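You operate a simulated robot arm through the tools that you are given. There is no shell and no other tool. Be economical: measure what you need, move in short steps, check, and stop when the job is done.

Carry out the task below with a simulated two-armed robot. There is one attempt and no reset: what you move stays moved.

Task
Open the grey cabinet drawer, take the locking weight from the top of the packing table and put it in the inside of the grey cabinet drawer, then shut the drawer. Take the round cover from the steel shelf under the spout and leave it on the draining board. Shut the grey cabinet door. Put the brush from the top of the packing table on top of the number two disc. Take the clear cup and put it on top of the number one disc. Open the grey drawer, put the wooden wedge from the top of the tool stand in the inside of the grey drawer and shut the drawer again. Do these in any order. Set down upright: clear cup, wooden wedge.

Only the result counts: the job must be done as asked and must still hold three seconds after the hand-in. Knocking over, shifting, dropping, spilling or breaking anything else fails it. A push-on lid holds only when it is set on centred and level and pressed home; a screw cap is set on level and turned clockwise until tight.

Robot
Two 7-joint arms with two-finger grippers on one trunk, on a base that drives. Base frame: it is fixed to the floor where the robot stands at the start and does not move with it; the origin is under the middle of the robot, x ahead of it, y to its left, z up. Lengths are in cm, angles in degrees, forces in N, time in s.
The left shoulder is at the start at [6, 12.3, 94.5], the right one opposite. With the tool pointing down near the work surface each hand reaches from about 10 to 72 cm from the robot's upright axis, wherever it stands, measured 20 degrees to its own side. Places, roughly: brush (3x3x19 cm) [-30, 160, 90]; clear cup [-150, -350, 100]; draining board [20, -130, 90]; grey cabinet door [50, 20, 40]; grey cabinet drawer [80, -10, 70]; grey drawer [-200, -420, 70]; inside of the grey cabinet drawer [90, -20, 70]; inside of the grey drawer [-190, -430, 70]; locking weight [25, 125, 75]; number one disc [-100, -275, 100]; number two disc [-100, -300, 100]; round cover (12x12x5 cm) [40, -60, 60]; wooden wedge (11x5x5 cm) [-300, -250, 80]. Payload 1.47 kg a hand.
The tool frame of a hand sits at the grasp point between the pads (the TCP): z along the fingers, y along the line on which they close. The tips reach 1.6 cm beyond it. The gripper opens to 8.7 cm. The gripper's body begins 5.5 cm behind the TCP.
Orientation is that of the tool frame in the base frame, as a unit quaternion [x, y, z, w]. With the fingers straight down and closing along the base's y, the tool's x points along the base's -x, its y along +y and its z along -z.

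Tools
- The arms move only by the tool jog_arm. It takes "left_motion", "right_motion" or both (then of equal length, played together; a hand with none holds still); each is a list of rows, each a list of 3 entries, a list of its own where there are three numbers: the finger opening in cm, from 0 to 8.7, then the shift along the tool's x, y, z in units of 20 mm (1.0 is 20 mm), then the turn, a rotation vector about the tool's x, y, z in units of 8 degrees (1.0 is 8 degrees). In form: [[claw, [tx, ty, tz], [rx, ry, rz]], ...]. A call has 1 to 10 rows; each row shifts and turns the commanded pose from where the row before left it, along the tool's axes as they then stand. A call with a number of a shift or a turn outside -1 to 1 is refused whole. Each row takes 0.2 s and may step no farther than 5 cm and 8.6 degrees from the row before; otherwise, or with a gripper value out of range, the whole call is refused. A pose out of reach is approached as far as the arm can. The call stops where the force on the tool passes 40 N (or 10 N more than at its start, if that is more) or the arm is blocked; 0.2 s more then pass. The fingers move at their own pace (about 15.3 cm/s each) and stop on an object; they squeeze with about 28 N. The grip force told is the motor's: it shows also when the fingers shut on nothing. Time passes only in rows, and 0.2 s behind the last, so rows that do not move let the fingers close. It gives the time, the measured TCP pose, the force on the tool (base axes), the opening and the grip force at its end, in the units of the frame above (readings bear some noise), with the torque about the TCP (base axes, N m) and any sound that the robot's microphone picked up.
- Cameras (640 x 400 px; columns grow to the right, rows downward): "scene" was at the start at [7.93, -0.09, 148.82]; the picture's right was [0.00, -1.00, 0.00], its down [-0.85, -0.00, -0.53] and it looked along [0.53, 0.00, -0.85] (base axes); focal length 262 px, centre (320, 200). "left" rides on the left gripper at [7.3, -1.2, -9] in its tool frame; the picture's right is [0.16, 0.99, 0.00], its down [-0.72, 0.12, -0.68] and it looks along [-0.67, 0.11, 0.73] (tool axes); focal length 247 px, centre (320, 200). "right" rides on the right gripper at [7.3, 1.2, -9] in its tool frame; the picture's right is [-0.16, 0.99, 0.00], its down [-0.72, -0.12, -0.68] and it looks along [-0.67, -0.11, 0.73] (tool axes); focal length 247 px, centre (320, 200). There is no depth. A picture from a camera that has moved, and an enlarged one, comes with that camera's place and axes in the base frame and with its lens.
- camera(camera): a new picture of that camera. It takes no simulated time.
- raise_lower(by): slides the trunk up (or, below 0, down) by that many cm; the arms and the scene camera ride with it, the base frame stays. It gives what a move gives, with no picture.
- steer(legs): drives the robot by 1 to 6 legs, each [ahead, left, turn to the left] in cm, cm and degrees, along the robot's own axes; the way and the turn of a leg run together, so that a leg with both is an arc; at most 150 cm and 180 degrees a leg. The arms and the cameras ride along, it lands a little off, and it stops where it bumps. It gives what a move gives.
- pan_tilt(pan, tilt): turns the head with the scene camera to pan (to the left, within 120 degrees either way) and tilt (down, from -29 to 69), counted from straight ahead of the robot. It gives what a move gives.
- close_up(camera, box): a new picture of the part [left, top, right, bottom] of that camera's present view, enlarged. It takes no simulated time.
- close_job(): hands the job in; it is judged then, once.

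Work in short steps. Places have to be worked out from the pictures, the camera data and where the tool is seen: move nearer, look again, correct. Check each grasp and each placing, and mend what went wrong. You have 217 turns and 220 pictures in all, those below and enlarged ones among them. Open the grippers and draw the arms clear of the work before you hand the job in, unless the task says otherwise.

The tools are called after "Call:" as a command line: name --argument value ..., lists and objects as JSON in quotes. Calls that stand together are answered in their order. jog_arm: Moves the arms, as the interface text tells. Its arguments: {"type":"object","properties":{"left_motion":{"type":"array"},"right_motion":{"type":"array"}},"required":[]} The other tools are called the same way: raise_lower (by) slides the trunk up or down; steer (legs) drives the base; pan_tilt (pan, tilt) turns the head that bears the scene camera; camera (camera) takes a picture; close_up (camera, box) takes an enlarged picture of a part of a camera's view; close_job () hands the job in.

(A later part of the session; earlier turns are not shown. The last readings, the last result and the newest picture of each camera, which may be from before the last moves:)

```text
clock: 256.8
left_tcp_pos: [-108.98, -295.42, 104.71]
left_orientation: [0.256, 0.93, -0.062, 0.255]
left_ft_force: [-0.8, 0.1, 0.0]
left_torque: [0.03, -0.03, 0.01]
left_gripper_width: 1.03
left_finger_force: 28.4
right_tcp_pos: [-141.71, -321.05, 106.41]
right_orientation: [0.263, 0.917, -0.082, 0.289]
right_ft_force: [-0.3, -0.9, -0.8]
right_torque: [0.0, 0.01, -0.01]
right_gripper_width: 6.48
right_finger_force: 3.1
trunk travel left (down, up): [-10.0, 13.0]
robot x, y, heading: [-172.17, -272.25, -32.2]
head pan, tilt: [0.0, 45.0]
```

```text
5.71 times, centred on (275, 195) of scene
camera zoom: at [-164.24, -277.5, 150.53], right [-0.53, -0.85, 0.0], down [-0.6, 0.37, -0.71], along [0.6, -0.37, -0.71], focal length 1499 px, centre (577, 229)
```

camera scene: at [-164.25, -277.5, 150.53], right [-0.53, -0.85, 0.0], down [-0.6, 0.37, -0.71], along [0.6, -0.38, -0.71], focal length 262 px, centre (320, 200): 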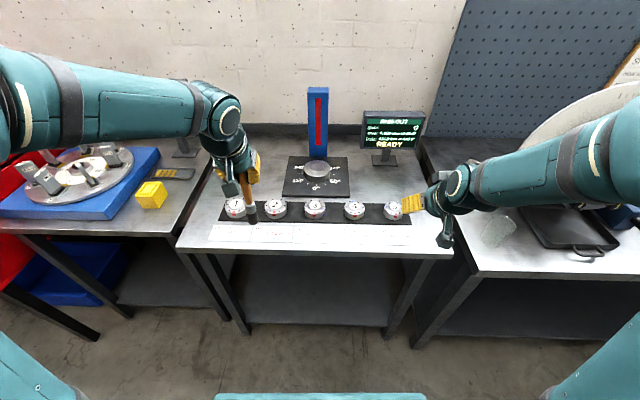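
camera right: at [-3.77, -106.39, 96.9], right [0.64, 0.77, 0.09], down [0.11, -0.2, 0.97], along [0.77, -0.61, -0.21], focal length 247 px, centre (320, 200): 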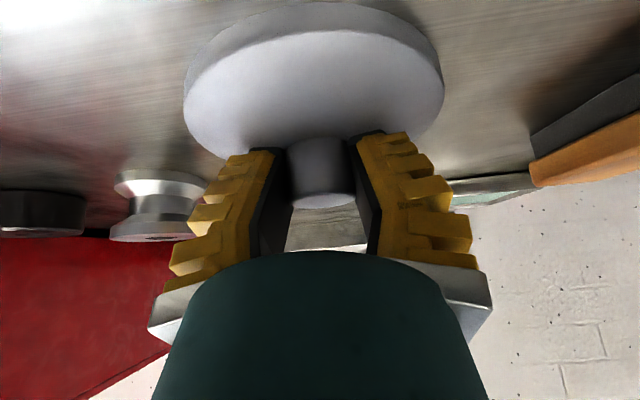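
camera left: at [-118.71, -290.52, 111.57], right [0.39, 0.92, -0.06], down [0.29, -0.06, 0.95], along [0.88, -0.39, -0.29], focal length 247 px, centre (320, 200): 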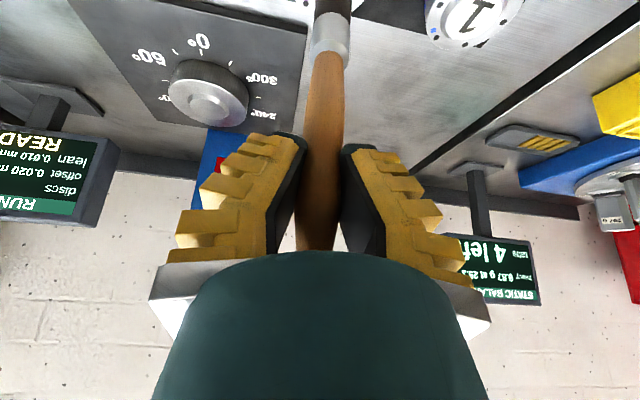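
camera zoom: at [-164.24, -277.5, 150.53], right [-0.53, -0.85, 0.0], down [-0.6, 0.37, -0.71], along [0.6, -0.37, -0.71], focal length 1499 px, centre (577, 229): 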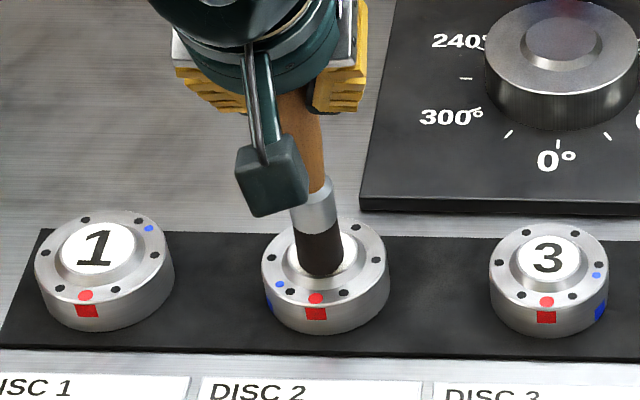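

The bristle end is slightly on the near side of the hub. Raise 0.3 cm, move 0.9 cm ahead, and lower gently again.

Call:
jog_arm --left_motion '[[0, [-0.076, 0, -0.129], [0, 0, 0]], [0, [-0.39, 0, 0.23], [0, 0, 0]], [0, [0.076, 0, 0.129], [0, 0, 0]], [0, [0.05, 0, 0.086], [0, 0, 0]], [0, [0.05, 0, 0.086], [0, 0, 0]], [0, [0, 0, 0], [0, 0, 0]]]'

Call:
close_up --camera "scene" --box '[240, 160, 310, 230]'

```text
clock: 258.2
left_tcp_pos: [-108.16, -295.78, 104.29]
left_orientation: [0.257, 0.93, -0.063, 0.256]
left_ft_force: [-0.7, 0.7, 6.0]
left_torque: [0.13, -0.03, -0.02]
left_gripper_width: 1.03
left_finger_force: 27.9
right_tcp_pos: [-141.9, -320.94, 106.3]
right_orientation: [0.264, 0.916, -0.082, 0.29]
right_ft_force: [-0.3, 0.2, -0.4]
right_torque: [-0.02, -0.01, -0.02]
right_gripper_width: 6.45
right_finger_force: 3.6
trunk travel left (down, up): [-10.0, 13.0]
robot x, y, heading: [-171.79, -272.51, -32.0]
head pan, tilt: [0.0, 45.0]
```

```text
5.71 times, centred on (275, 195) of scene
camera zoom: at [-164.3, -277.47, 150.54], right [-0.53, -0.85, 0.0], down [-0.6, 0.37, -0.71], along [0.6, -0.37, -0.71], focal length 1499 px, centre (577, 229)
```

zoom: 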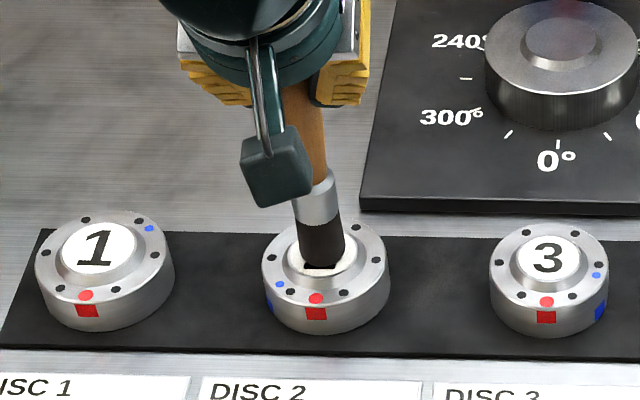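

Contact at 6 N, centred. Ease off a hair and open the fingers in small steps.

Call:
jog_arm --left_motion '[[1.0, [-0.008, 0, -0.013], [0, 0, 0]], [1.3, [0, 0, 0], [0, 0, 0]], [1.5, [0, 0, 0], [0, 0, 0]], [1.7, [0, 0, 0], [0, 0, 0]], [2.0, [0, 0, 0], [0, 0, 0]], [2.3, [0, 0, 0], [0, 0, 0]], [2.7, [0, 0, 0], [0, 0, 0]], [3.2, [0, 0, 0], [0, 0, 0]]]'

Call:
close_up --camera "scene" --box '[230, 130, 330, 230]'

Call:
camera --camera "left"

```text
clock: 260.0
left_tcp_pos: [-108.14, -295.96, 104.31]
left_orientation: [0.256, 0.93, -0.062, 0.255]
left_ft_force: [-1.0, 0.8, 0.2]
left_torque: [0.0, 0.03, 0.01]
left_gripper_width: 3.8
left_finger_force: 4.1
right_tcp_pos: [-141.75, -320.94, 106.38]
right_orientation: [0.264, 0.916, -0.083, 0.289]
right_ft_force: [-1.1, 0.4, 0.2]
right_torque: [0.01, -0.03, -0.01]
right_gripper_width: 6.47
right_finger_force: 3.0
trunk travel left (down, up): [-10.0, 13.0]
robot x, y, heading: [-171.84, -272.83, -31.9]
head pan, tilt: [0.0, 45.0]
```

```text
4.00 times, centred on (280, 180) of scene
camera zoom: at [-164.25, -277.5, 150.53], right [-0.53, -0.85, 0.0], down [-0.6, 0.37, -0.71], along [0.6, -0.37, -0.71], focal length 1049 px, centre (480, 280)
```

zoom: 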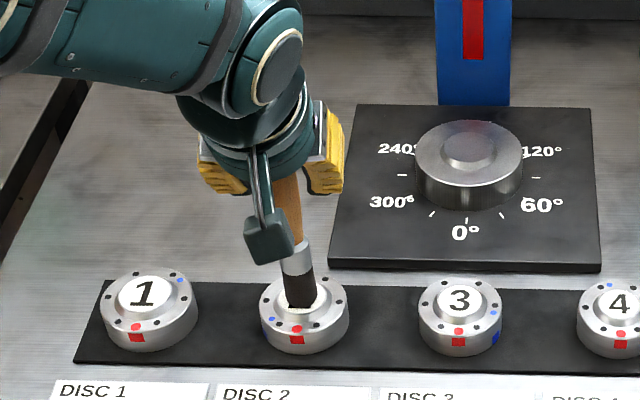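

```text
83 pictures are left
camera left: at [-118.16, -291.38, 108.37], right [0.39, 0.92, -0.06], down [0.29, -0.06, 0.95], along [0.88, -0.39, -0.29], focal length 247 px, centre (320, 200)
```

left: 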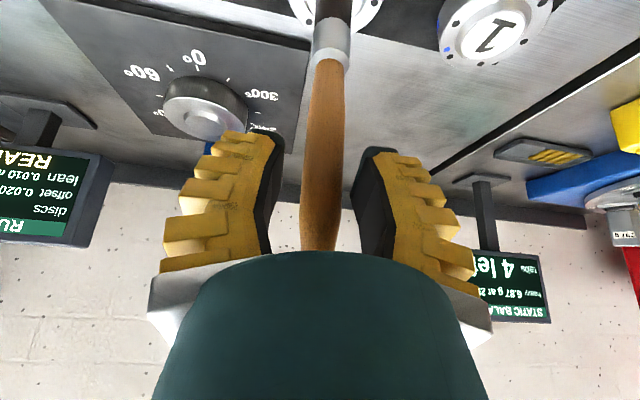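

The brush stands on disc 2 by itself between the fingers. Open wider and withdraw slowly backward and up.

Call:
jog_arm --left_motion '[[5, [0, 0, 0], [0, 0, 0]], [7, [0, 0, 0], [0, 0, 0]], [8, [0, 0, -0.4], [0, 0, 0]], [8, [0.1, 0, -0.5], [0, 0, 0]], [8, [0.3, 0, -0.8], [0, 0, 0]], [8, [0.5, 0, -0.8], [0, 0, 0]], [8, [0.5, 0, -0.8], [0, 0, 0]], [8, [0.5, 0, -0.8], [0, 0, 0]], [8, [0.5, 0, -0.8], [0, 0, 0]], [8, [0.5, 0, -0.8], [0, 0, 0]]]'

Call:
camera --camera "scene"

```text
clock: 262.2
left_tcp_pos: [-117.63, -290.56, 111.29]
left_orientation: [0.257, 0.93, -0.063, 0.256]
left_ft_force: [0.3, 0.5, 0.0]
left_torque: [0.04, 0.0, 0.01]
left_gripper_width: 8.19
left_finger_force: 0.9
right_tcp_pos: [-141.79, -320.89, 106.47]
right_orientation: [0.264, 0.917, -0.083, 0.289]
right_ft_force: [-0.1, 0.2, 0.2]
right_torque: [-0.01, 0.01, -0.01]
right_gripper_width: 6.48
right_finger_force: 3.1
trunk travel left (down, up): [-10.0, 13.0]
robot x, y, heading: [-171.81, -272.37, -31.9]
head pan, tilt: [0.0, 45.0]
```

```text
82 pictures are left
camera scene: at [-164.29, -277.45, 150.53], right [-0.53, -0.85, 0.0], down [-0.6, 0.37, -0.71], along [0.6, -0.37, -0.71], focal length 262 px, centre (320, 200)
```

scene: 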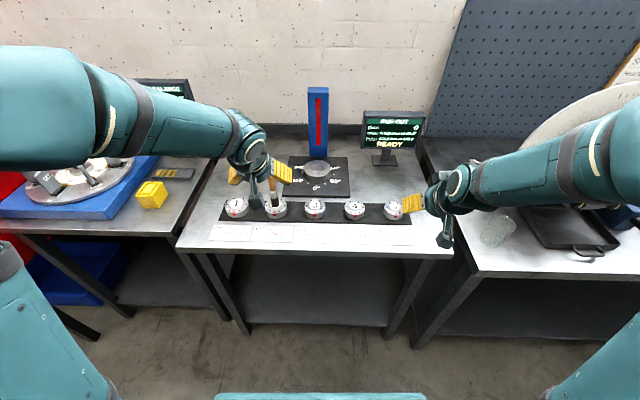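

The brush stands on disc 2. Fold the left hand back, then move the base back and right toward the clear cup at about (-152, -343).

Call:
jog_arm --left_motion '[[8, [0.86, 0, -0.5], [0, 0, 0]], [8, [0.86, 0, -0.5], [0, 0, 0]], [8, [0.86, 0, -0.5], [0, 0, 0]], [8, [0.86, 0, -0.5], [0, 0, 0]], [6, [0.86, 0, -0.5], [0, 0, 0]], [6, [0.86, 0, -0.5], [0, 0, 0]]]'

Call:
steer --legs '[[-12, 0, 0], [0, -32, 0]]'

Call:
pan_tilt --pan -20 --tilt 45

Call:
camera --camera "scene"

Call:
camera --camera "right"

```text
clock: 263.6
left_tcp_pos: [-127.82, -284.45, 111.36]
left_orientation: [0.256, 0.93, -0.062, 0.256]
left_ft_force: [-0.1, -0.5, 0.2]
left_torque: [-0.02, -0.04, -0.05]
left_gripper_width: 6.47
left_finger_force: 3.1
right_tcp_pos: [-141.87, -320.87, 106.37]
right_orientation: [0.264, 0.917, -0.083, 0.289]
right_ft_force: [0.1, 0.4, -0.3]
right_torque: [0.06, -0.01, 0.0]
right_gripper_width: 6.45
right_finger_force: 3.1
trunk travel left (down, up): [-10.0, 13.0]
robot x, y, heading: [-171.83, -272.81, -31.9]
head pan, tilt: [0.0, 45.0]
```

```text
clock: 267.8
left_tcp_pos: [-155.4, -305.57, 111.35]
left_orientation: [0.261, 0.929, -0.063, 0.255]
left_ft_force: [-0.1, -0.4, -0.5]
left_torque: [-0.01, -0.02, 0.02]
left_gripper_width: 6.47
left_finger_force: 3.9
right_tcp_pos: [-169.68, -341.84, 106.36]
right_orientation: [0.268, 0.915, -0.083, 0.289]
right_ft_force: [0.3, -0.3, -0.4]
right_torque: [0.01, 0.03, 0.0]
right_gripper_width: 6.47
right_finger_force: 3.4
trunk travel left (down, up): [-10.0, 13.0]
robot x, y, heading: [-199.55, -293.12, -32.4]
head pan, tilt: [0.0, 45.0]
```

```text
clock: 268.6
left_tcp_pos: [-155.28, -305.48, 111.32]
left_orientation: [0.261, 0.929, -0.063, 0.256]
left_ft_force: [0.1, 0.4, -1.1]
left_torque: [0.0, 0.02, 0.05]
left_gripper_width: 6.47
left_finger_force: 3.4
right_tcp_pos: [-169.58, -341.78, 106.27]
right_orientation: [0.268, 0.916, -0.083, 0.288]
right_ft_force: [-0.4, -0.4, 0.0]
right_torque: [0.0, 0.03, 0.04]
right_gripper_width: 6.46
right_finger_force: 2.8
trunk travel left (down, up): [-10.0, 13.0]
robot x, y, heading: [-199.18, -293.13, -32.5]
head pan, tilt: [-20.0, 45.0]
```

```text
81 pictures are left
camera scene: at [-193.54, -300.29, 150.53], right [-0.79, -0.61, 0.0], down [-0.43, 0.56, -0.71], along [0.43, -0.56, -0.71], focal length 262 px, centre (320, 200)
```

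scene: 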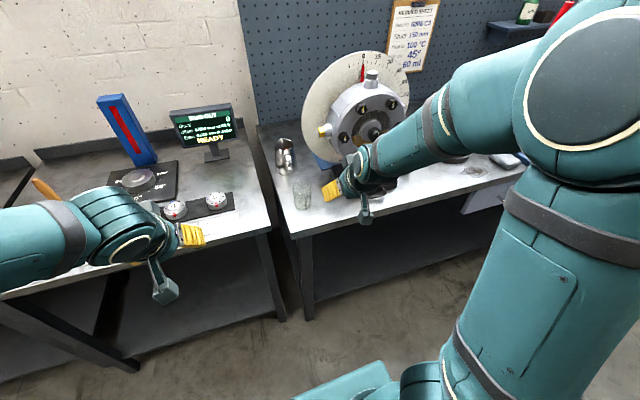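

```text
80 pictures are left
camera right: at [-178.23, -334.87, 109.45], right [0.64, 0.76, 0.09], down [0.11, -0.21, 0.97], along [0.76, -0.61, -0.22], focal length 247 px, centre (320, 200)
```

right: 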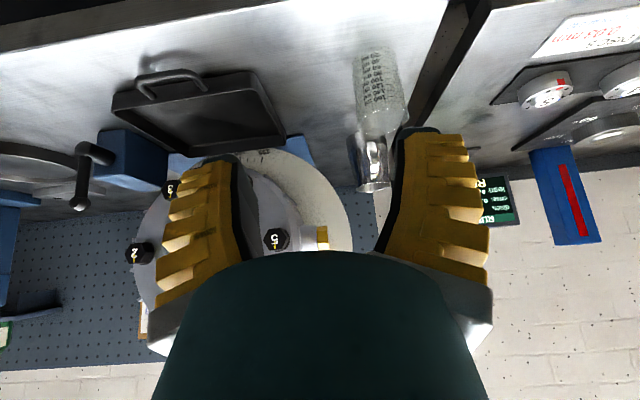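

The clear cup stands at about (-152, -345), rim near z 97, bench z≈87.5, about 5 cm wide, with a steel jug behind it. I'll use the left hand so that later its forearm stays away from the brush. Shift right 32 cm and ahead 8 cm.

Call:
steer --legs '[[0, -32, 0.6], [8, 0, 0]]'

Call:
camera --camera "left"

Call:
pan_tilt --pan 0 --tilt 45

Call:
camera --camera "scene"

```text
clock: 272.8
left_tcp_pos: [-165.83, -336.85, 111.35]
left_orientation: [0.255, 0.931, -0.063, 0.254]
left_ft_force: [0.6, -0.1, 0.7]
left_torque: [0.01, 0.05, -0.01]
left_gripper_width: 6.47
left_finger_force: 2.9
right_tcp_pos: [-179.52, -373.43, 106.25]
right_orientation: [0.261, 0.918, -0.081, 0.289]
right_ft_force: [0.9, 0.0, -0.8]
right_torque: [-0.02, 0.0, -0.02]
right_gripper_width: 6.47
right_finger_force: 3.2
trunk travel left (down, up): [-10.0, 13.0]
robot x, y, heading: [-210.35, -325.12, -31.6]
head pan, tilt: [-20.0, 45.0]
```

```text
79 pictures are left
camera left: at [-175.89, -332.46, 115.33], right [0.38, 0.92, -0.06], down [0.29, -0.05, 0.95], along [0.88, -0.38, -0.29], focal length 247 px, centre (320, 200)
```

left: 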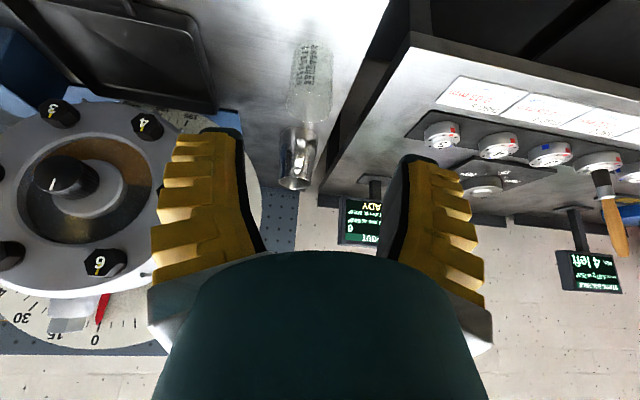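

```text
clock: 273.6
left_tcp_pos: [-165.9, -336.89, 111.28]
left_orientation: [0.254, 0.931, -0.061, 0.256]
left_ft_force: [0.6, -0.3, 0.2]
left_torque: [0.03, -0.01, 0.01]
left_gripper_width: 6.46
left_finger_force: 3.9
right_tcp_pos: [-179.79, -373.46, 106.4]
right_orientation: [0.261, 0.917, -0.081, 0.289]
right_ft_force: [0.4, -0.8, -0.4]
right_torque: [0.01, -0.02, -0.04]
right_gripper_width: 6.47
right_finger_force: 3.4
trunk travel left (down, up): [-10.0, 13.0]
robot x, y, heading: [-209.98, -325.25, -31.5]
head pan, tilt: [0.0, 45.0]
```

```text
78 pictures are left
camera scene: at [-202.37, -330.09, 150.53], right [-0.53, -0.85, 0.0], down [-0.6, 0.37, -0.71], along [0.6, -0.37, -0.71], focal length 262 px, centre (320, 200)
```

scene: 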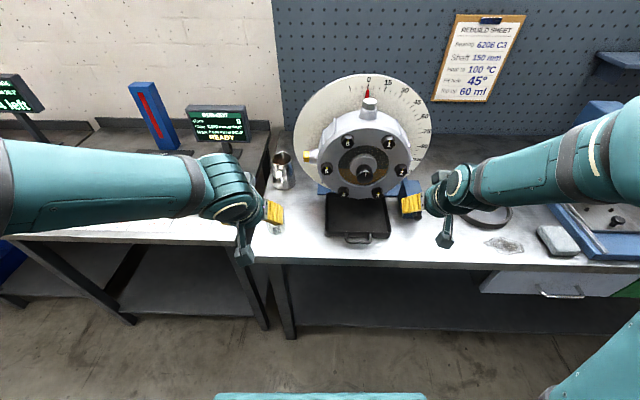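

The brush is still standing. The cup is at (-152.1, -345). Move ahead 5.5 cm, then along the tool axis toward the cup, stopping short to check.

Call:
jog_arm --left_motion '[[8.5, [-0.79, 0.05, 0.467], [0, 0, 0]], [8.5, [-0.79, 0.05, 0.467], [0, 0, 0]], [8.5, [-0.79, 0.05, 0.467], [0, 0, 0]], [8.5, [0, 0, 1], [0, 0, 0]], [8.5, [0, 0, 1], [0, 0, 0]], [8.5, [0, 0, 1], [0, 0, 0]], [8.5, [0, 0, 1], [0, 0, 0]], [8.5, [0, 0, 1], [0, 0, 0]], [8.5, [0, 0, 1], [0, 0, 0]]]'

Call:
camera --camera "left"

Call:
close_up --camera "scene" --box '[200, 130, 340, 260]'

```text
clock: 275.6
left_tcp_pos: [-155.74, -342.21, 100.85]
left_orientation: [0.255, 0.931, -0.062, 0.255]
left_ft_force: [0.6, 0.1, 0.3]
left_torque: [-0.01, -0.03, 0.03]
left_gripper_width: 8.55
left_finger_force: 0.3
right_tcp_pos: [-179.7, -373.46, 106.38]
right_orientation: [0.261, 0.918, -0.081, 0.289]
right_ft_force: [-0.6, 0.1, 0.1]
right_torque: [0.01, -0.04, -0.01]
right_gripper_width: 6.46
right_finger_force: 3.4
trunk travel left (down, up): [-10.0, 13.0]
robot x, y, heading: [-210.03, -324.86, -31.6]
head pan, tilt: [0.0, 45.0]
```

```text
77 pictures are left
camera left: at [-165.71, -337.78, 104.99], right [0.38, 0.92, -0.06], down [0.29, -0.05, 0.95], along [0.88, -0.38, -0.29], focal length 247 px, centre (320, 200)
```

left: 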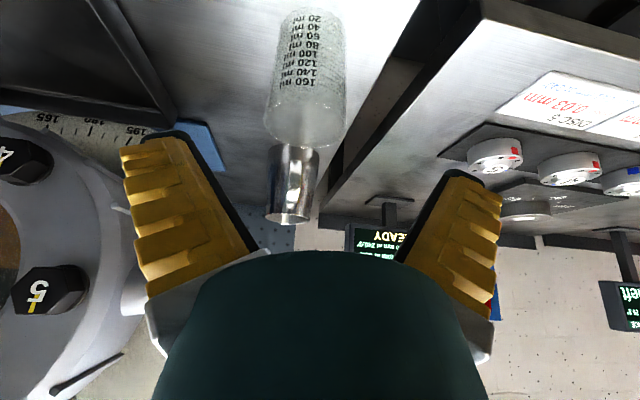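

```text
3.08 times, centred on (270, 195) of scene
camera zoom: at [-202.34, -330.14, 150.52], right [-0.53, -0.85, 0.0], down [-0.6, 0.37, -0.71], along [0.6, -0.37, -0.71], focal length 807 px, centre (474, 215)
```

zoom: 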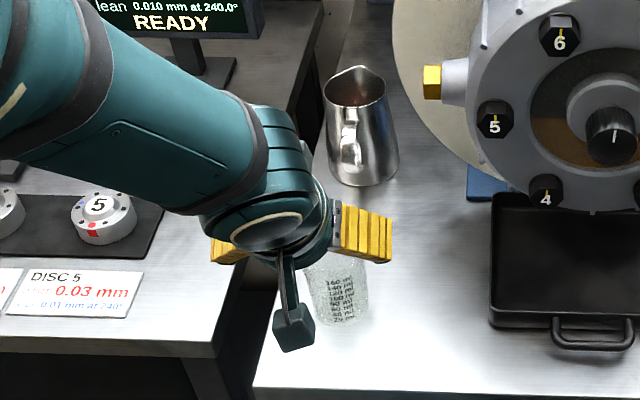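

The cup's axis is about (-154.3, -344.5). Shift 1.2 cm right, then descend 8 cm around it.

Call:
jog_arm --left_motion '[[8.5, [0, -0.6, 0], [0, 0, 0]], [8.5, [0.2, 0, 0.8], [0, 0, 0]], [8.5, [0.2, 0, 0.8], [0, 0, 0]], [8.5, [0.2, 0, 0.8], [0, 0, 0]], [8.5, [0.2, 0, 0.8], [0, 0, 0]], [8.5, [0.16, 0, 0.8], [0, 0, 0]]]'

Call:
camera --camera "left"

Call:
close_up --camera "scene" --box '[220, 150, 320, 250]'

```text
clock: 277.0
left_tcp_pos: [-154.27, -344.56, 93.15]
left_orientation: [0.254, 0.931, -0.06, 0.255]
left_ft_force: [0.1, -0.8, 0.4]
left_torque: [0.0, -0.05, 0.0]
left_gripper_width: 8.55
left_finger_force: 0.0
right_tcp_pos: [-179.74, -373.41, 106.31]
right_orientation: [0.261, 0.918, -0.082, 0.288]
right_ft_force: [-0.2, -0.7, -1.3]
right_torque: [-0.03, 0.0, 0.0]
right_gripper_width: 6.48
right_finger_force: 3.6
trunk travel left (down, up): [-10.0, 13.0]
robot x, y, heading: [-210.24, -325.21, -31.8]
head pan, tilt: [0.0, 45.0]
```

```text
75 pictures are left
camera left: at [-164.19, -339.98, 97.16], right [0.38, 0.92, -0.06], down [0.29, -0.05, 0.95], along [0.88, -0.38, -0.29], focal length 247 px, centre (320, 200)
```

left: 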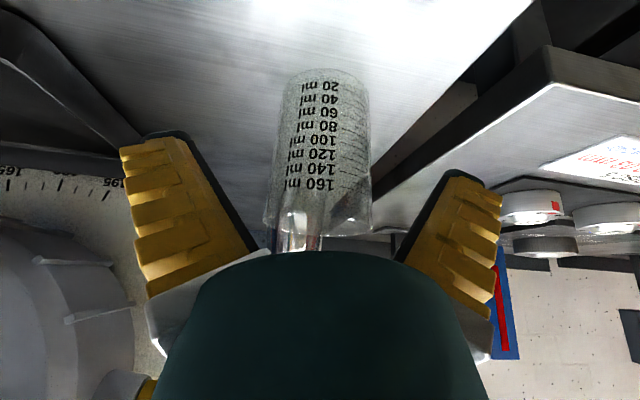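

```text
4.00 times, centred on (270, 200) of scene
camera zoom: at [-202.35, -330.11, 150.52], right [-0.53, -0.85, 0.0], down [-0.6, 0.37, -0.71], along [0.6, -0.37, -0.71], focal length 1049 px, centre (520, 200)
```

zoom: 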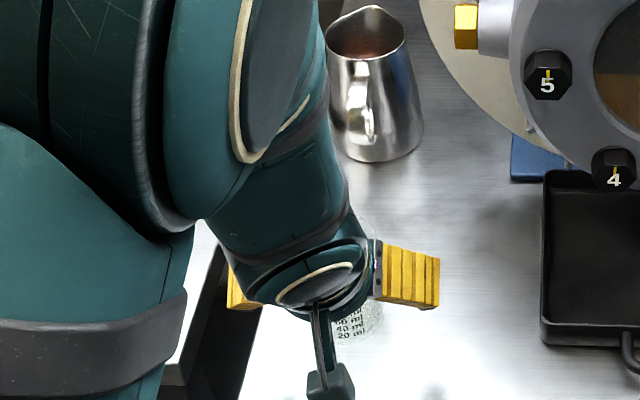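

Cup is centred between the fingers. Close.

Call:
jog_arm --left_motion '[[0, [0, 0, 0], [0, 0, 0]], [0, [0, 0, 0], [0, 0, 0]], [0, [0, 0, 0], [0, 0, 0]], [0, [0, 0, 0], [0, 0, 0]]]'

Call:
camera --camera "left"

```text
clock: 278.0
left_tcp_pos: [-154.19, -344.31, 93.26]
left_orientation: [0.255, 0.93, -0.062, 0.256]
left_ft_force: [0.5, 0.1, 0.3]
left_torque: [-0.01, 0.0, 0.0]
left_gripper_width: 0.0
left_finger_force: 27.6
right_tcp_pos: [-179.77, -373.36, 106.3]
right_orientation: [0.261, 0.918, -0.081, 0.288]
right_ft_force: [-0.3, 1.1, 1.1]
right_torque: [0.04, -0.01, -0.03]
right_gripper_width: 6.47
right_finger_force: 2.7
trunk travel left (down, up): [-10.0, 13.0]
robot x, y, heading: [-209.99, -324.98, -31.7]
head pan, tilt: [0.0, 45.0]
```

```text
73 pictures are left
camera left: at [-164.22, -339.96, 97.19], right [0.38, 0.92, -0.06], down [0.29, -0.05, 0.95], along [0.88, -0.38, -0.29], focal length 247 px, centre (320, 200)
```

left: 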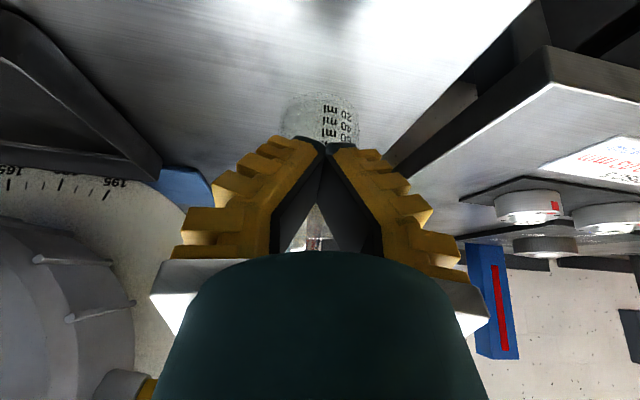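

The cup was squeezed ahead; it's farther than I judged, a consistent bias of about 2 cm. Open, back up along the axis, and look.

Call:
jog_arm --left_motion '[[8.5, [0, 0, 0], [0, 0, 0]], [8.5, [0, 0, 0], [0, 0, 0]], [8.5, [0, 0, -1], [0, 0, 0]], [8.5, [0, 0, -1], [0, 0, 0]], [8.5, [0, 0, -1], [0, 0, 0]]]'

Call:
camera --camera "left"

Call:
close_up --camera "scene" --box '[220, 150, 320, 250]'

```text
clock: 279.2
left_tcp_pos: [-156.92, -342.84, 98.29]
left_orientation: [0.254, 0.931, -0.061, 0.256]
left_ft_force: [-0.5, 0.7, -0.3]
left_torque: [-0.01, -0.01, -0.01]
left_gripper_width: 8.53
left_finger_force: 0.2
right_tcp_pos: [-179.72, -373.41, 106.36]
right_orientation: [0.261, 0.917, -0.081, 0.29]
right_ft_force: [-0.3, -0.4, 0.0]
right_torque: [0.02, 0.03, -0.03]
right_gripper_width: 6.46
right_finger_force: 3.3
trunk travel left (down, up): [-10.0, 13.0]
robot x, y, heading: [-209.74, -325.13, -31.8]
head pan, tilt: [0.0, 45.0]
```

```text
72 pictures are left
camera left: at [-166.97, -338.44, 102.41], right [0.38, 0.92, -0.06], down [0.29, -0.05, 0.95], along [0.88, -0.38, -0.29], focal length 247 px, centre (320, 200)
```

left: 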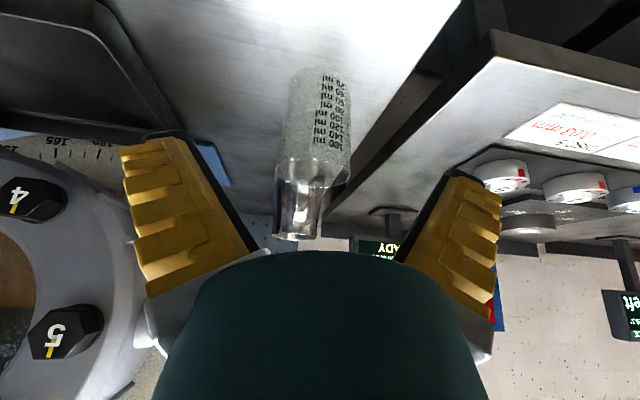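

```text
4.00 times, centred on (270, 200) of scene
camera zoom: at [-202.43, -330.02, 150.53], right [-0.53, -0.85, 0.0], down [-0.6, 0.37, -0.71], along [0.6, -0.37, -0.71], focal length 1049 px, centre (520, 200)
```

zoom: 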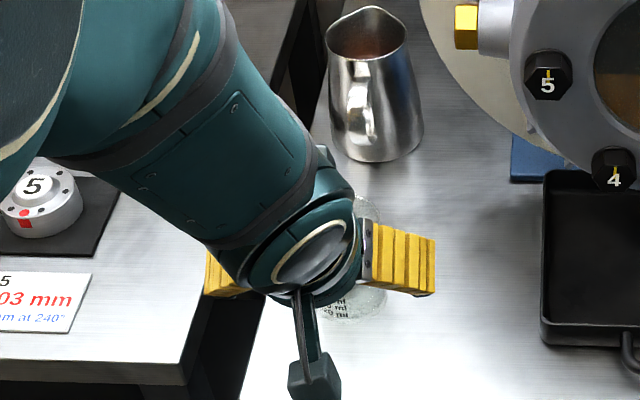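

Triangulating base with both views: the bench is really at z≈84.5 and the cup at (-149.3, -346.7), rim z≈94, about 6 cm wide. Move 8.5 cm ahead above the rim, then straight down 7 cm.

Call:
jog_arm --left_motion '[[8.7, [-0.915, 0.09, 0.54], [0, 0, 0]], [8.7, [-0.915, 0.09, 0.54], [0, 0, 0]], [8.7, [-0.915, 0.09, 0.54], [0, 0, 0]], [8.7, [-0.915, 0.08, 0.54], [0, 0, 0]]]'

Call:
camera --camera "left"

Call:
close_up --camera "scene" --box '[220, 150, 320, 250]'

```text
clock: 280.2
left_tcp_pos: [-148.98, -346.5, 98.32]
left_orientation: [0.254, 0.931, -0.061, 0.255]
left_ft_force: [0.2, 0.4, -0.1]
left_torque: [0.0, -0.02, -0.01]
left_gripper_width: 8.69
left_finger_force: 0.1
right_tcp_pos: [-179.62, -373.45, 106.43]
right_orientation: [0.262, 0.918, -0.081, 0.288]
right_ft_force: [0.1, -0.4, -0.2]
right_torque: [0.0, 0.0, 0.01]
right_gripper_width: 6.47
right_finger_force: 3.3
trunk travel left (down, up): [-10.0, 13.0]
robot x, y, heading: [-209.74, -325.33, -31.4]
head pan, tilt: [0.0, 45.0]
```

```text
70 pictures are left
camera left: at [-159.05, -342.09, 102.36], right [0.38, 0.92, -0.06], down [0.29, -0.05, 0.95], along [0.88, -0.38, -0.29], focal length 247 px, centre (320, 200)
```

left: 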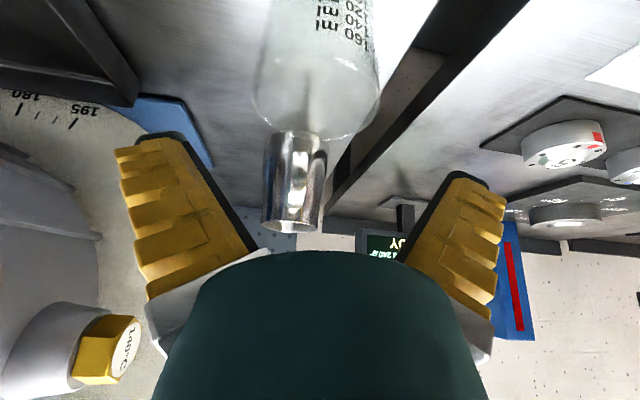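

```text
4.00 times, centred on (270, 200) of scene
camera zoom: at [-202.33, -330.1, 150.52], right [-0.53, -0.85, 0.0], down [-0.6, 0.37, -0.71], along [0.6, -0.37, -0.71], focal length 1049 px, centre (520, 200)
```

zoom: 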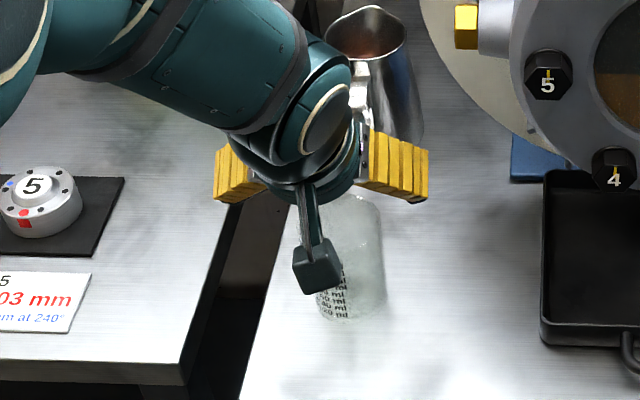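

Rim centre measured at (-149.9, -346.7, 94.2), almost exactly below. Descend 7.3 cm with small corrections and close.

Call:
jog_arm --left_motion '[[8.7, [0.52, -0.07, 0.754], [0, 0, 0]], [8.7, [0.52, -0.07, 0.754], [0, 0, 0]], [8.7, [0.52, -0.07, 0.754], [0, 0, 0]], [8.7, [0.52, -0.07, 0.754], [0, 0, 0]], [0, [0, 0, 0], [0, 0, 0]], [0, [0, 0, 0], [0, 0, 0]], [0, [0, 0, 0], [0, 0, 0]]]'

Call:
camera --camera "left"

```text
clock: 281.8
left_tcp_pos: [-149.96, -346.84, 90.94]
left_orientation: [0.255, 0.93, -0.062, 0.256]
left_ft_force: [0.2, 0.1, 6.5]
left_torque: [-0.15, -0.08, 0.02]
left_gripper_width: 6.16
left_finger_force: 28.2
right_tcp_pos: [-179.67, -373.36, 106.3]
right_orientation: [0.262, 0.917, -0.082, 0.289]
right_ft_force: [-0.5, 0.3, 0.3]
right_torque: [-0.01, 0.0, -0.02]
right_gripper_width: 6.46
right_finger_force: 3.7
trunk travel left (down, up): [-10.0, 13.0]
robot x, y, heading: [-210.24, -325.18, -31.4]
head pan, tilt: [0.0, 45.0]
```

```text
68 pictures are left
camera left: at [-159.96, -342.43, 95.01], right [0.38, 0.92, -0.07], down [0.29, -0.05, 0.96], along [0.88, -0.38, -0.29], focal length 247 px, centre (320, 200)
```

left: 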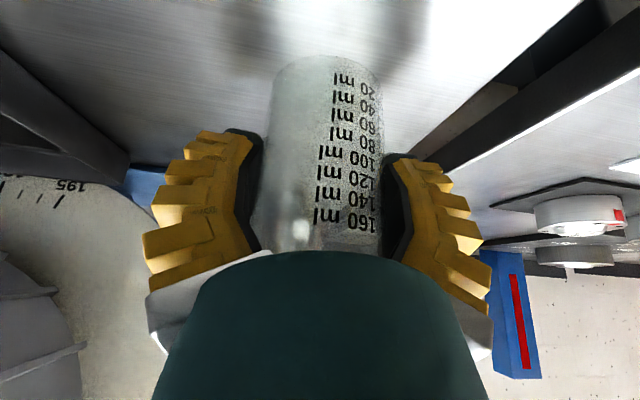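

Cup gripped (6.16 cm). Lift 14 cm, back off, and slide the base left to disc 1.

Call:
jog_arm --left_motion '[[0, [-0.25, 0, -0.43], [0, 0, 0]], [0, [-0.509, 0, -0.861], [0, 0, 0]], [0, [-0.509, 0, -0.861], [0, 0, 0]], [0, [-0.509, 0, -0.861], [0, 0, 0]], [0, [-0.509, 0, -0.861], [0, 0, 0]], [0, [-0.509, 0, -0.861], [0, 0, 0]], [0, [-0.509, 0, -0.861], [0, 0, 0]], [0, [-0.509, 0, -0.861], [0, 0, 0]]]'

Call:
camera --camera "left"

Call:
steer --legs '[[-15, 0, 0], [0, 77, 0]]'

Call:
camera --camera "scene"

```text
clock: 283.6
left_tcp_pos: [-150.0, -347.03, 105.97]
left_orientation: [0.254, 0.931, -0.06, 0.255]
left_ft_force: [0.0, -1.3, -0.2]
left_torque: [0.02, 0.0, 0.0]
left_gripper_width: 6.17
left_finger_force: 27.5
right_tcp_pos: [-179.69, -373.37, 106.32]
right_orientation: [0.261, 0.917, -0.081, 0.289]
right_ft_force: [0.2, 0.3, -0.2]
right_torque: [0.01, -0.01, -0.02]
right_gripper_width: 6.43
right_finger_force: 3.5
trunk travel left (down, up): [-10.0, 13.0]
robot x, y, heading: [-210.27, -325.12, -31.9]
head pan, tilt: [0.0, 45.0]
```

```text
67 pictures are left
camera left: at [-159.95, -342.62, 110.0], right [0.38, 0.92, -0.06], down [0.29, -0.05, 0.95], along [0.88, -0.38, -0.29], focal length 247 px, centre (320, 200)
```

left: 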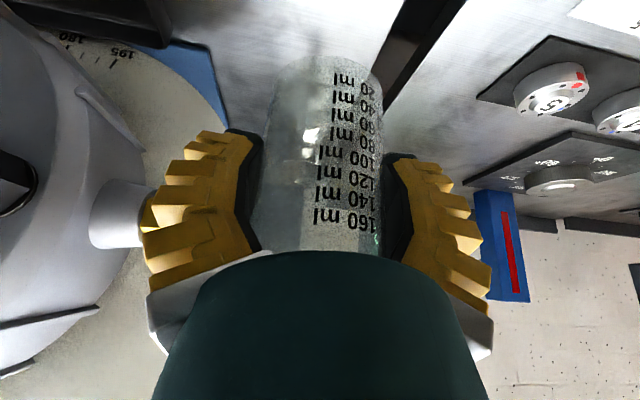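

```text
clock: 291.7
left_tcp_pos: [-122.38, -274.05, 105.97]
left_orientation: [0.255, 0.931, -0.061, 0.254]
left_ft_force: [0.4, 0.2, -0.9]
left_torque: [0.0, -0.04, 0.01]
left_gripper_width: 6.16
left_finger_force: 28.1
right_tcp_pos: [-152.02, -300.43, 106.34]
right_orientation: [0.261, 0.918, -0.081, 0.288]
right_ft_force: [0.0, 0.9, 0.0]
right_torque: [0.0, -0.02, 0.01]
right_gripper_width: 6.45
right_finger_force: 3.3
trunk travel left (down, up): [-10.0, 13.0]
robot x, y, heading: [-182.66, -251.98, -31.7]
head pan, tilt: [0.0, 45.0]
```

```text
66 pictures are left
camera scene: at [-174.82, -257.08, 150.53], right [-0.53, -0.85, 0.0], down [-0.6, 0.37, -0.71], along [0.6, -0.37, -0.71], focal length 262 px, centre (320, 200)
```

scene: 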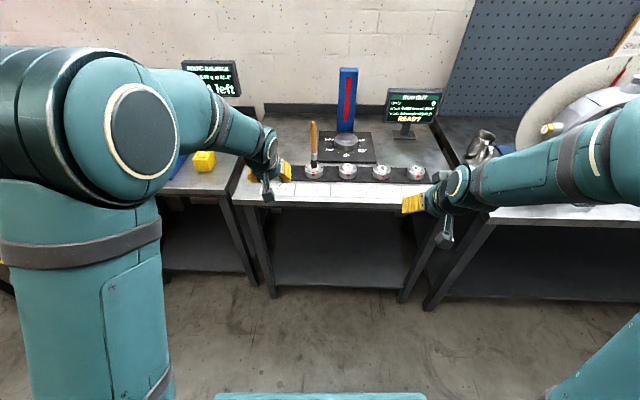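

Brush is fine. Drive 12 cm ahead and extend the arm 10 cm toward disc 1, staying high.

Call:
steer --legs '[[12, 0, 0]]'

Call:
jog_arm --left_motion '[[0, [-0.86, 0.1, 0.509], [0, 0, 0]], [0, [-0.86, 0.1, 0.509], [0, 0, 0]], [0, [-0.86, 0.1, 0.509], [0, 0, 0]], [0, [-0.86, 0.1, 0.509], [0, 0, 0]], [0, [-0.86, 0.05, 0.509], [0, 0, 0]]]'

Call:
close_up --camera "scene" --box '[200, 110, 360, 240]'

Call:
camera --camera "left"

```text
clock: 292.9
left_tcp_pos: [-112.15, -280.28, 105.8]
left_orientation: [0.255, 0.931, -0.061, 0.254]
left_ft_force: [0.7, -0.8, -0.4]
left_torque: [0.0, 0.03, -0.01]
left_gripper_width: 6.17
left_finger_force: 28.4
right_tcp_pos: [-141.96, -306.73, 106.22]
right_orientation: [0.261, 0.918, -0.082, 0.288]
right_ft_force: [0.5, -0.9, 0.6]
right_torque: [0.04, 0.03, 0.06]
right_gripper_width: 6.46
right_finger_force: 2.6
trunk travel left (down, up): [-10.0, 13.0]
robot x, y, heading: [-172.54, -258.61, -31.6]
head pan, tilt: [0.0, 45.0]
```

```text
clock: 294.1
left_tcp_pos: [-103.12, -284.6, 105.75]
left_orientation: [0.255, 0.931, -0.062, 0.255]
left_ft_force: [0.9, 0.4, -0.7]
left_torque: [0.01, -0.02, -0.03]
left_gripper_width: 6.16
left_finger_force: 27.8
right_tcp_pos: [-142.06, -306.66, 106.37]
right_orientation: [0.261, 0.917, -0.082, 0.289]
right_ft_force: [0.1, -0.6, -0.5]
right_torque: [0.01, 0.0, 0.03]
right_gripper_width: 6.45
right_finger_force: 3.2
trunk travel left (down, up): [-10.0, 13.0]
robot x, y, heading: [-172.42, -258.31, -31.6]
head pan, tilt: [0.0, 45.0]
```

```text
3.08 times, centred on (280, 175) of scene
camera zoom: at [-164.71, -263.34, 150.52], right [-0.53, -0.85, 0.0], down [-0.6, 0.37, -0.71], along [0.6, -0.37, -0.71], focal length 807 px, centre (443, 277)
```

zoom: 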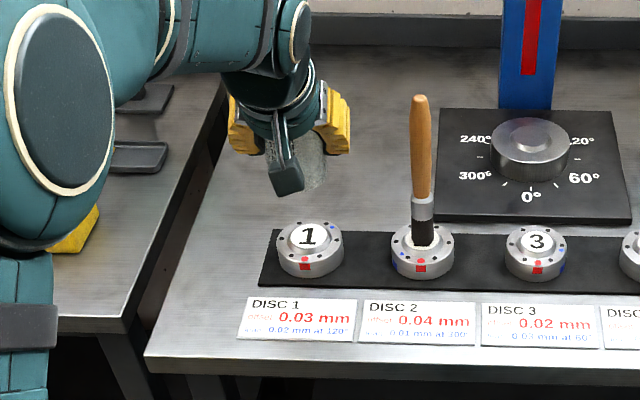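

```text
64 pictures are left
camera left: at [-113.12, -280.14, 109.87], right [0.38, 0.92, -0.06], down [0.29, -0.05, 0.95], along [0.88, -0.38, -0.29], focal length 247 px, centre (320, 200)
```

left: 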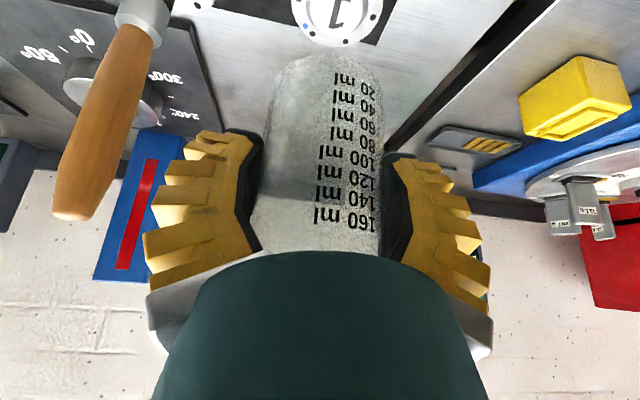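

Disc 1's hub is at about (-101.2, -285, 91.3). Move 1.9 cm ahead and 0.6 cm left, lowering to about 1.5 cm above it.

Call:
jog_arm --left_motion '[[0, [0.21, 0.075, 0.82], [0, 0, 0]], [0, [0.21, 0.075, 0.82], [0, 0, 0]], [0, [0.21, 0.075, 0.82], [0, 0, 0]], [0, [0.21, 0.075, 0.82], [0, 0, 0]], [0, [0, 0, 0], [0, 0, 0]]]'

Call:
close_up --camera "scene" --box '[240, 140, 320, 210]'

Call:
camera --camera "left"

```text
clock: 295.3
left_tcp_pos: [-101.36, -284.86, 99.48]
left_orientation: [0.255, 0.93, -0.062, 0.256]
left_ft_force: [-0.3, 0.5, -1.1]
left_torque: [0.01, 0.01, -0.02]
left_gripper_width: 6.17
left_finger_force: 28.5
right_tcp_pos: [-142.2, -306.69, 106.35]
right_orientation: [0.262, 0.918, -0.081, 0.288]
right_ft_force: [0.3, -0.7, 0.0]
right_torque: [-0.03, 0.0, 0.02]
right_gripper_width: 6.44
right_finger_force: 3.2
trunk travel left (down, up): [-10.0, 13.0]
robot x, y, heading: [-172.51, -258.36, -31.8]
head pan, tilt: [0.0, 45.0]
```

```text
5.71 times, centred on (280, 175) of scene
camera zoom: at [-164.79, -263.3, 150.53], right [-0.53, -0.85, 0.0], down [-0.6, 0.37, -0.71], along [0.6, -0.37, -0.71], focal length 1499 px, centre (549, 343)
```

zoom: 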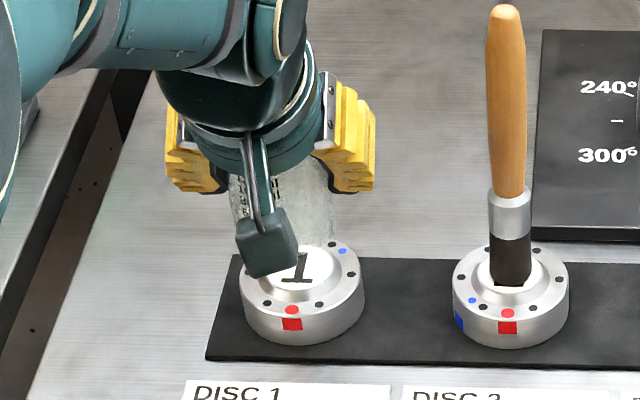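

```text
62 pictures are left
camera left: at [-111.33, -280.42, 103.44], right [0.38, 0.92, -0.06], down [0.29, -0.05, 0.95], along [0.88, -0.38, -0.29], focal length 247 px, centre (320, 200)
```

left: 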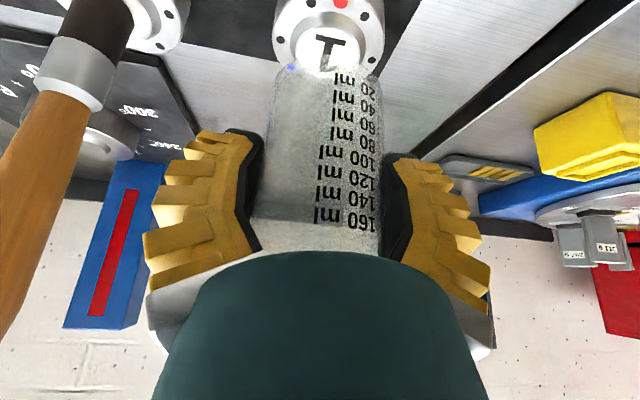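

The cup is slightly ahead of the hub. Shift 0.6 cm back and 0.2 cm right, then lower gently to contact.

Call:
jog_arm --left_motion '[[0, [0.26, -0.1, -0.15], [0, 0, 0]], [0, [0.127, 0, 0.215], [0, 0, 0]], [0, [0.127, 0, 0.215], [0, 0, 0]], [0, [0, 0, 0], [0, 0, 0]]]'

Call:
close_up --camera "scene" --box '[240, 140, 320, 210]'

Call:
close_up --camera "left" --box '[240, 0, 400, 120]'

```text
clock: 296.3
left_tcp_pos: [-101.81, -284.78, 98.35]
left_orientation: [0.255, 0.931, -0.062, 0.256]
left_ft_force: [0.0, -0.8, -0.5]
left_torque: [0.0, -0.01, 0.01]
left_gripper_width: 6.15
left_finger_force: 27.7
right_tcp_pos: [-142.07, -306.65, 106.37]
right_orientation: [0.261, 0.918, -0.081, 0.288]
right_ft_force: [-1.5, 0.4, 0.6]
right_torque: [-0.01, -0.01, 0.04]
right_gripper_width: 6.46
right_finger_force: 3.2
trunk travel left (down, up): [-10.0, 13.0]
robot x, y, heading: [-172.21, -258.14, -31.8]
head pan, tilt: [0.0, 45.0]
```

```text
5.71 times, centred on (280, 175) of scene
camera zoom: at [-164.76, -263.31, 150.53], right [-0.53, -0.85, 0.0], down [-0.6, 0.37, -0.71], along [0.6, -0.37, -0.71], focal length 1499 px, centre (549, 343)
```

zoom: 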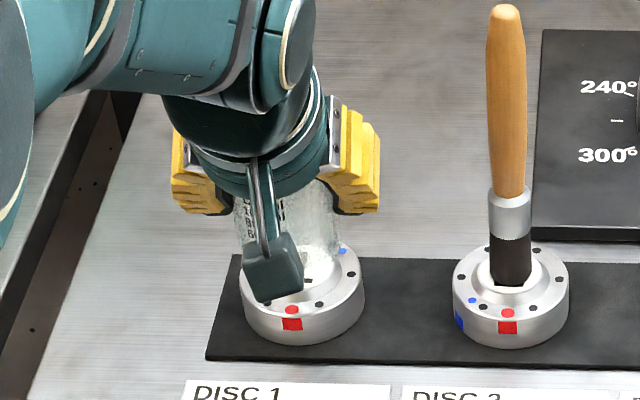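

```text
3.33 times, centred on (320, 60) of left
camera zoom: at [-111.9, -280.32, 102.36], right [0.38, 0.92, -0.06], down [0.29, -0.05, 0.95], along [0.88, -0.38, -0.29], focal length 823 px, centre (320, 667)
```

zoom: 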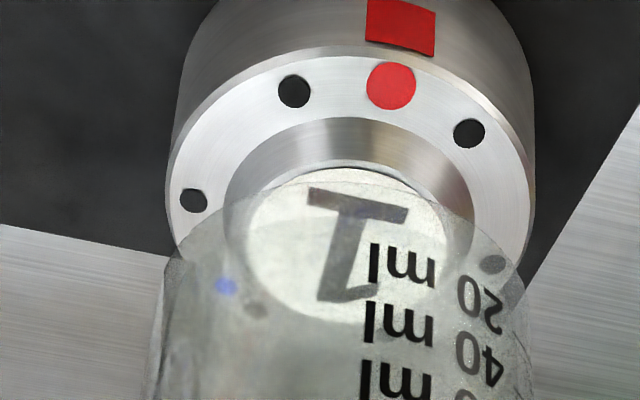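

Lateral and depth alignment look right. Lower in small steps to contact.

Call:
jog_arm --left_motion '[[0, [0.05, 0, 0.086], [0, 0, 0]], [0, [0.05, 0, 0.086], [0, 0, 0]], [0, [0.05, 0, 0.086], [0, 0, 0]], [0, [0, 0, 0], [0, 0, 0]]]'

Call:
close_up --camera "left" --box '[240, 0, 400, 120]'

```text
clock: 297.3
left_tcp_pos: [-101.92, -284.6, 97.66]
left_orientation: [0.254, 0.931, -0.061, 0.255]
left_ft_force: [0.3, 0.4, -0.5]
left_torque: [-0.01, 0.02, 0.01]
left_gripper_width: 6.14
left_finger_force: 27.9
right_tcp_pos: [-142.08, -306.68, 106.45]
right_orientation: [0.262, 0.917, -0.081, 0.288]
right_ft_force: [-0.1, 0.4, 0.3]
right_torque: [0.0, -0.01, 0.03]
right_gripper_width: 6.45
right_finger_force: 3.6
trunk travel left (down, up): [-10.0, 13.0]
robot x, y, heading: [-172.73, -258.69, -31.4]
head pan, tilt: [0.0, 45.0]
```

```text
3.33 times, centred on (320, 60) of left
camera zoom: at [-111.88, -280.32, 101.76], right [0.38, 0.92, -0.06], down [0.29, -0.05, 0.95], along [0.88, -0.38, -0.29], focal length 823 px, centre (320, 667)
```

zoom: 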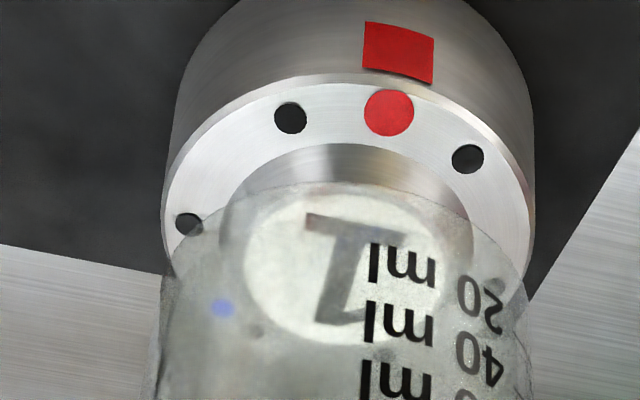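

Call:
jog_arm --left_motion '[[0, [0.05, 0, 0.086], [0, 0, 0]], [0, [0.05, 0, 0.086], [0, 0, 0]], [0, [0.05, 0, 0.086], [0, 0, 0]], [0, [0.05, 0, 0.086], [0, 0, 0]], [0, [0, 0, 0], [0, 0, 0]]]'

Call:
close_up --camera "left" --box '[240, 0, 400, 120]'

```text
clock: 298.5
left_tcp_pos: [-101.86, -284.75, 96.95]
left_orientation: [0.255, 0.931, -0.061, 0.255]
left_ft_force: [0.1, 0.9, -0.1]
left_torque: [-0.02, 0.0, -0.01]
left_gripper_width: 6.17
left_finger_force: 28.1
right_tcp_pos: [-142.0, -306.6, 106.35]
right_orientation: [0.262, 0.917, -0.082, 0.289]
right_ft_force: [-0.9, -0.7, 0.9]
right_torque: [0.01, -0.02, 0.02]
right_gripper_width: 6.47
right_finger_force: 3.4
trunk travel left (down, up): [-10.0, 13.0]
robot x, y, heading: [-172.21, -258.81, -31.8]
head pan, tilt: [0.0, 45.0]
```

```text
3.33 times, centred on (320, 60) of left
camera zoom: at [-111.85, -280.34, 100.99], right [0.38, 0.92, -0.06], down [0.29, -0.05, 0.95], along [0.88, -0.38, -0.29], focal length 823 px, centre (320, 667)
```

zoom: 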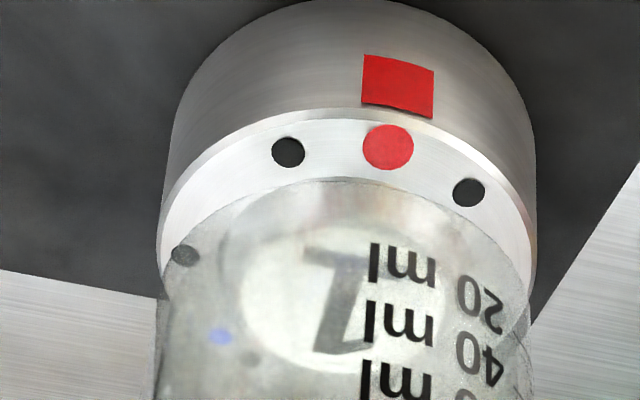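

The cup base now sits about 1.2 cm too near relative to the hub. Raise 0.2 cm, move 1.2 cm ahead and continue down.

Call:
jog_arm --left_motion '[[0, [-0.05, 0, -0.086], [0, 0, 0]], [0, [-0.26, 0, 0.153], [0, 0, 0]], [0, [-0.26, 0, 0.153], [0, 0, 0]], [0, [0.05, 0, 0.086], [0, 0, 0]], [0, [0, 0, 0], [0, 0, 0]]]'

Call:
close_up --camera "left" --box '[240, 0, 400, 120]'

Call:
close_up --camera "scene" --box '[240, 140, 320, 210]'

```text
clock: 299.7
left_tcp_pos: [-100.78, -285.41, 96.97]
left_orientation: [0.255, 0.931, -0.062, 0.255]
left_ft_force: [0.3, 0.2, -0.8]
left_torque: [0.01, 0.0, -0.02]
left_gripper_width: 6.19
left_finger_force: 28.0
right_tcp_pos: [-142.15, -306.67, 106.3]
right_orientation: [0.261, 0.918, -0.081, 0.288]
right_ft_force: [0.3, 0.1, -0.9]
right_torque: [-0.02, -0.02, 0.02]
right_gripper_width: 6.46
right_finger_force: 2.8
trunk travel left (down, up): [-10.0, 13.0]
robot x, y, heading: [-172.59, -257.91, -31.7]
head pan, tilt: [0.0, 45.0]
```

```text
3.33 times, centred on (320, 60) of left
camera zoom: at [-110.86, -280.94, 101.02], right [0.38, 0.92, -0.06], down [0.29, -0.05, 0.95], along [0.88, -0.38, -0.29], focal length 823 px, centre (320, 667)
```

zoom: 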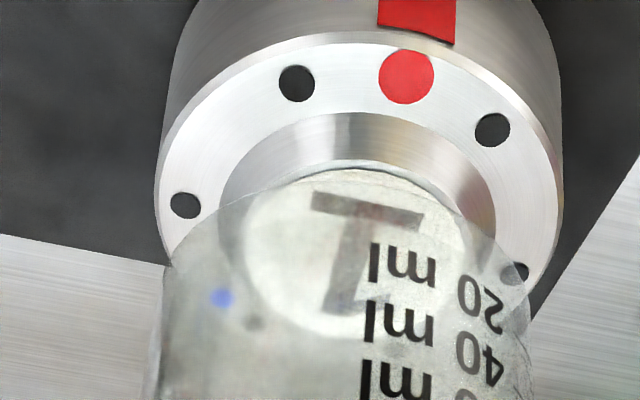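

```text
5.71 times, centred on (280, 175) of scene
camera zoom: at [-164.77, -263.31, 150.53], right [-0.53, -0.85, 0.0], down [-0.6, 0.37, -0.71], along [0.6, -0.37, -0.71], focal length 1499 px, centre (549, 343)
```

zoom: 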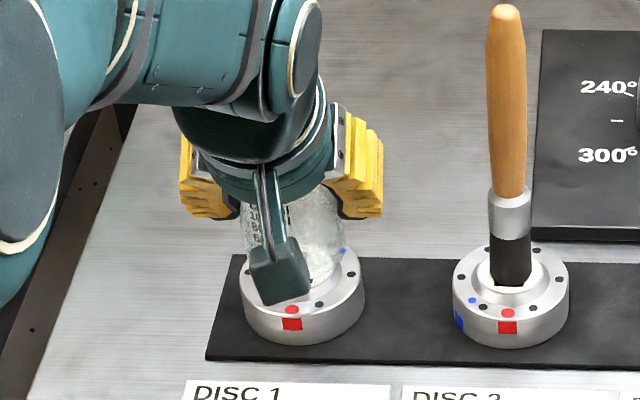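

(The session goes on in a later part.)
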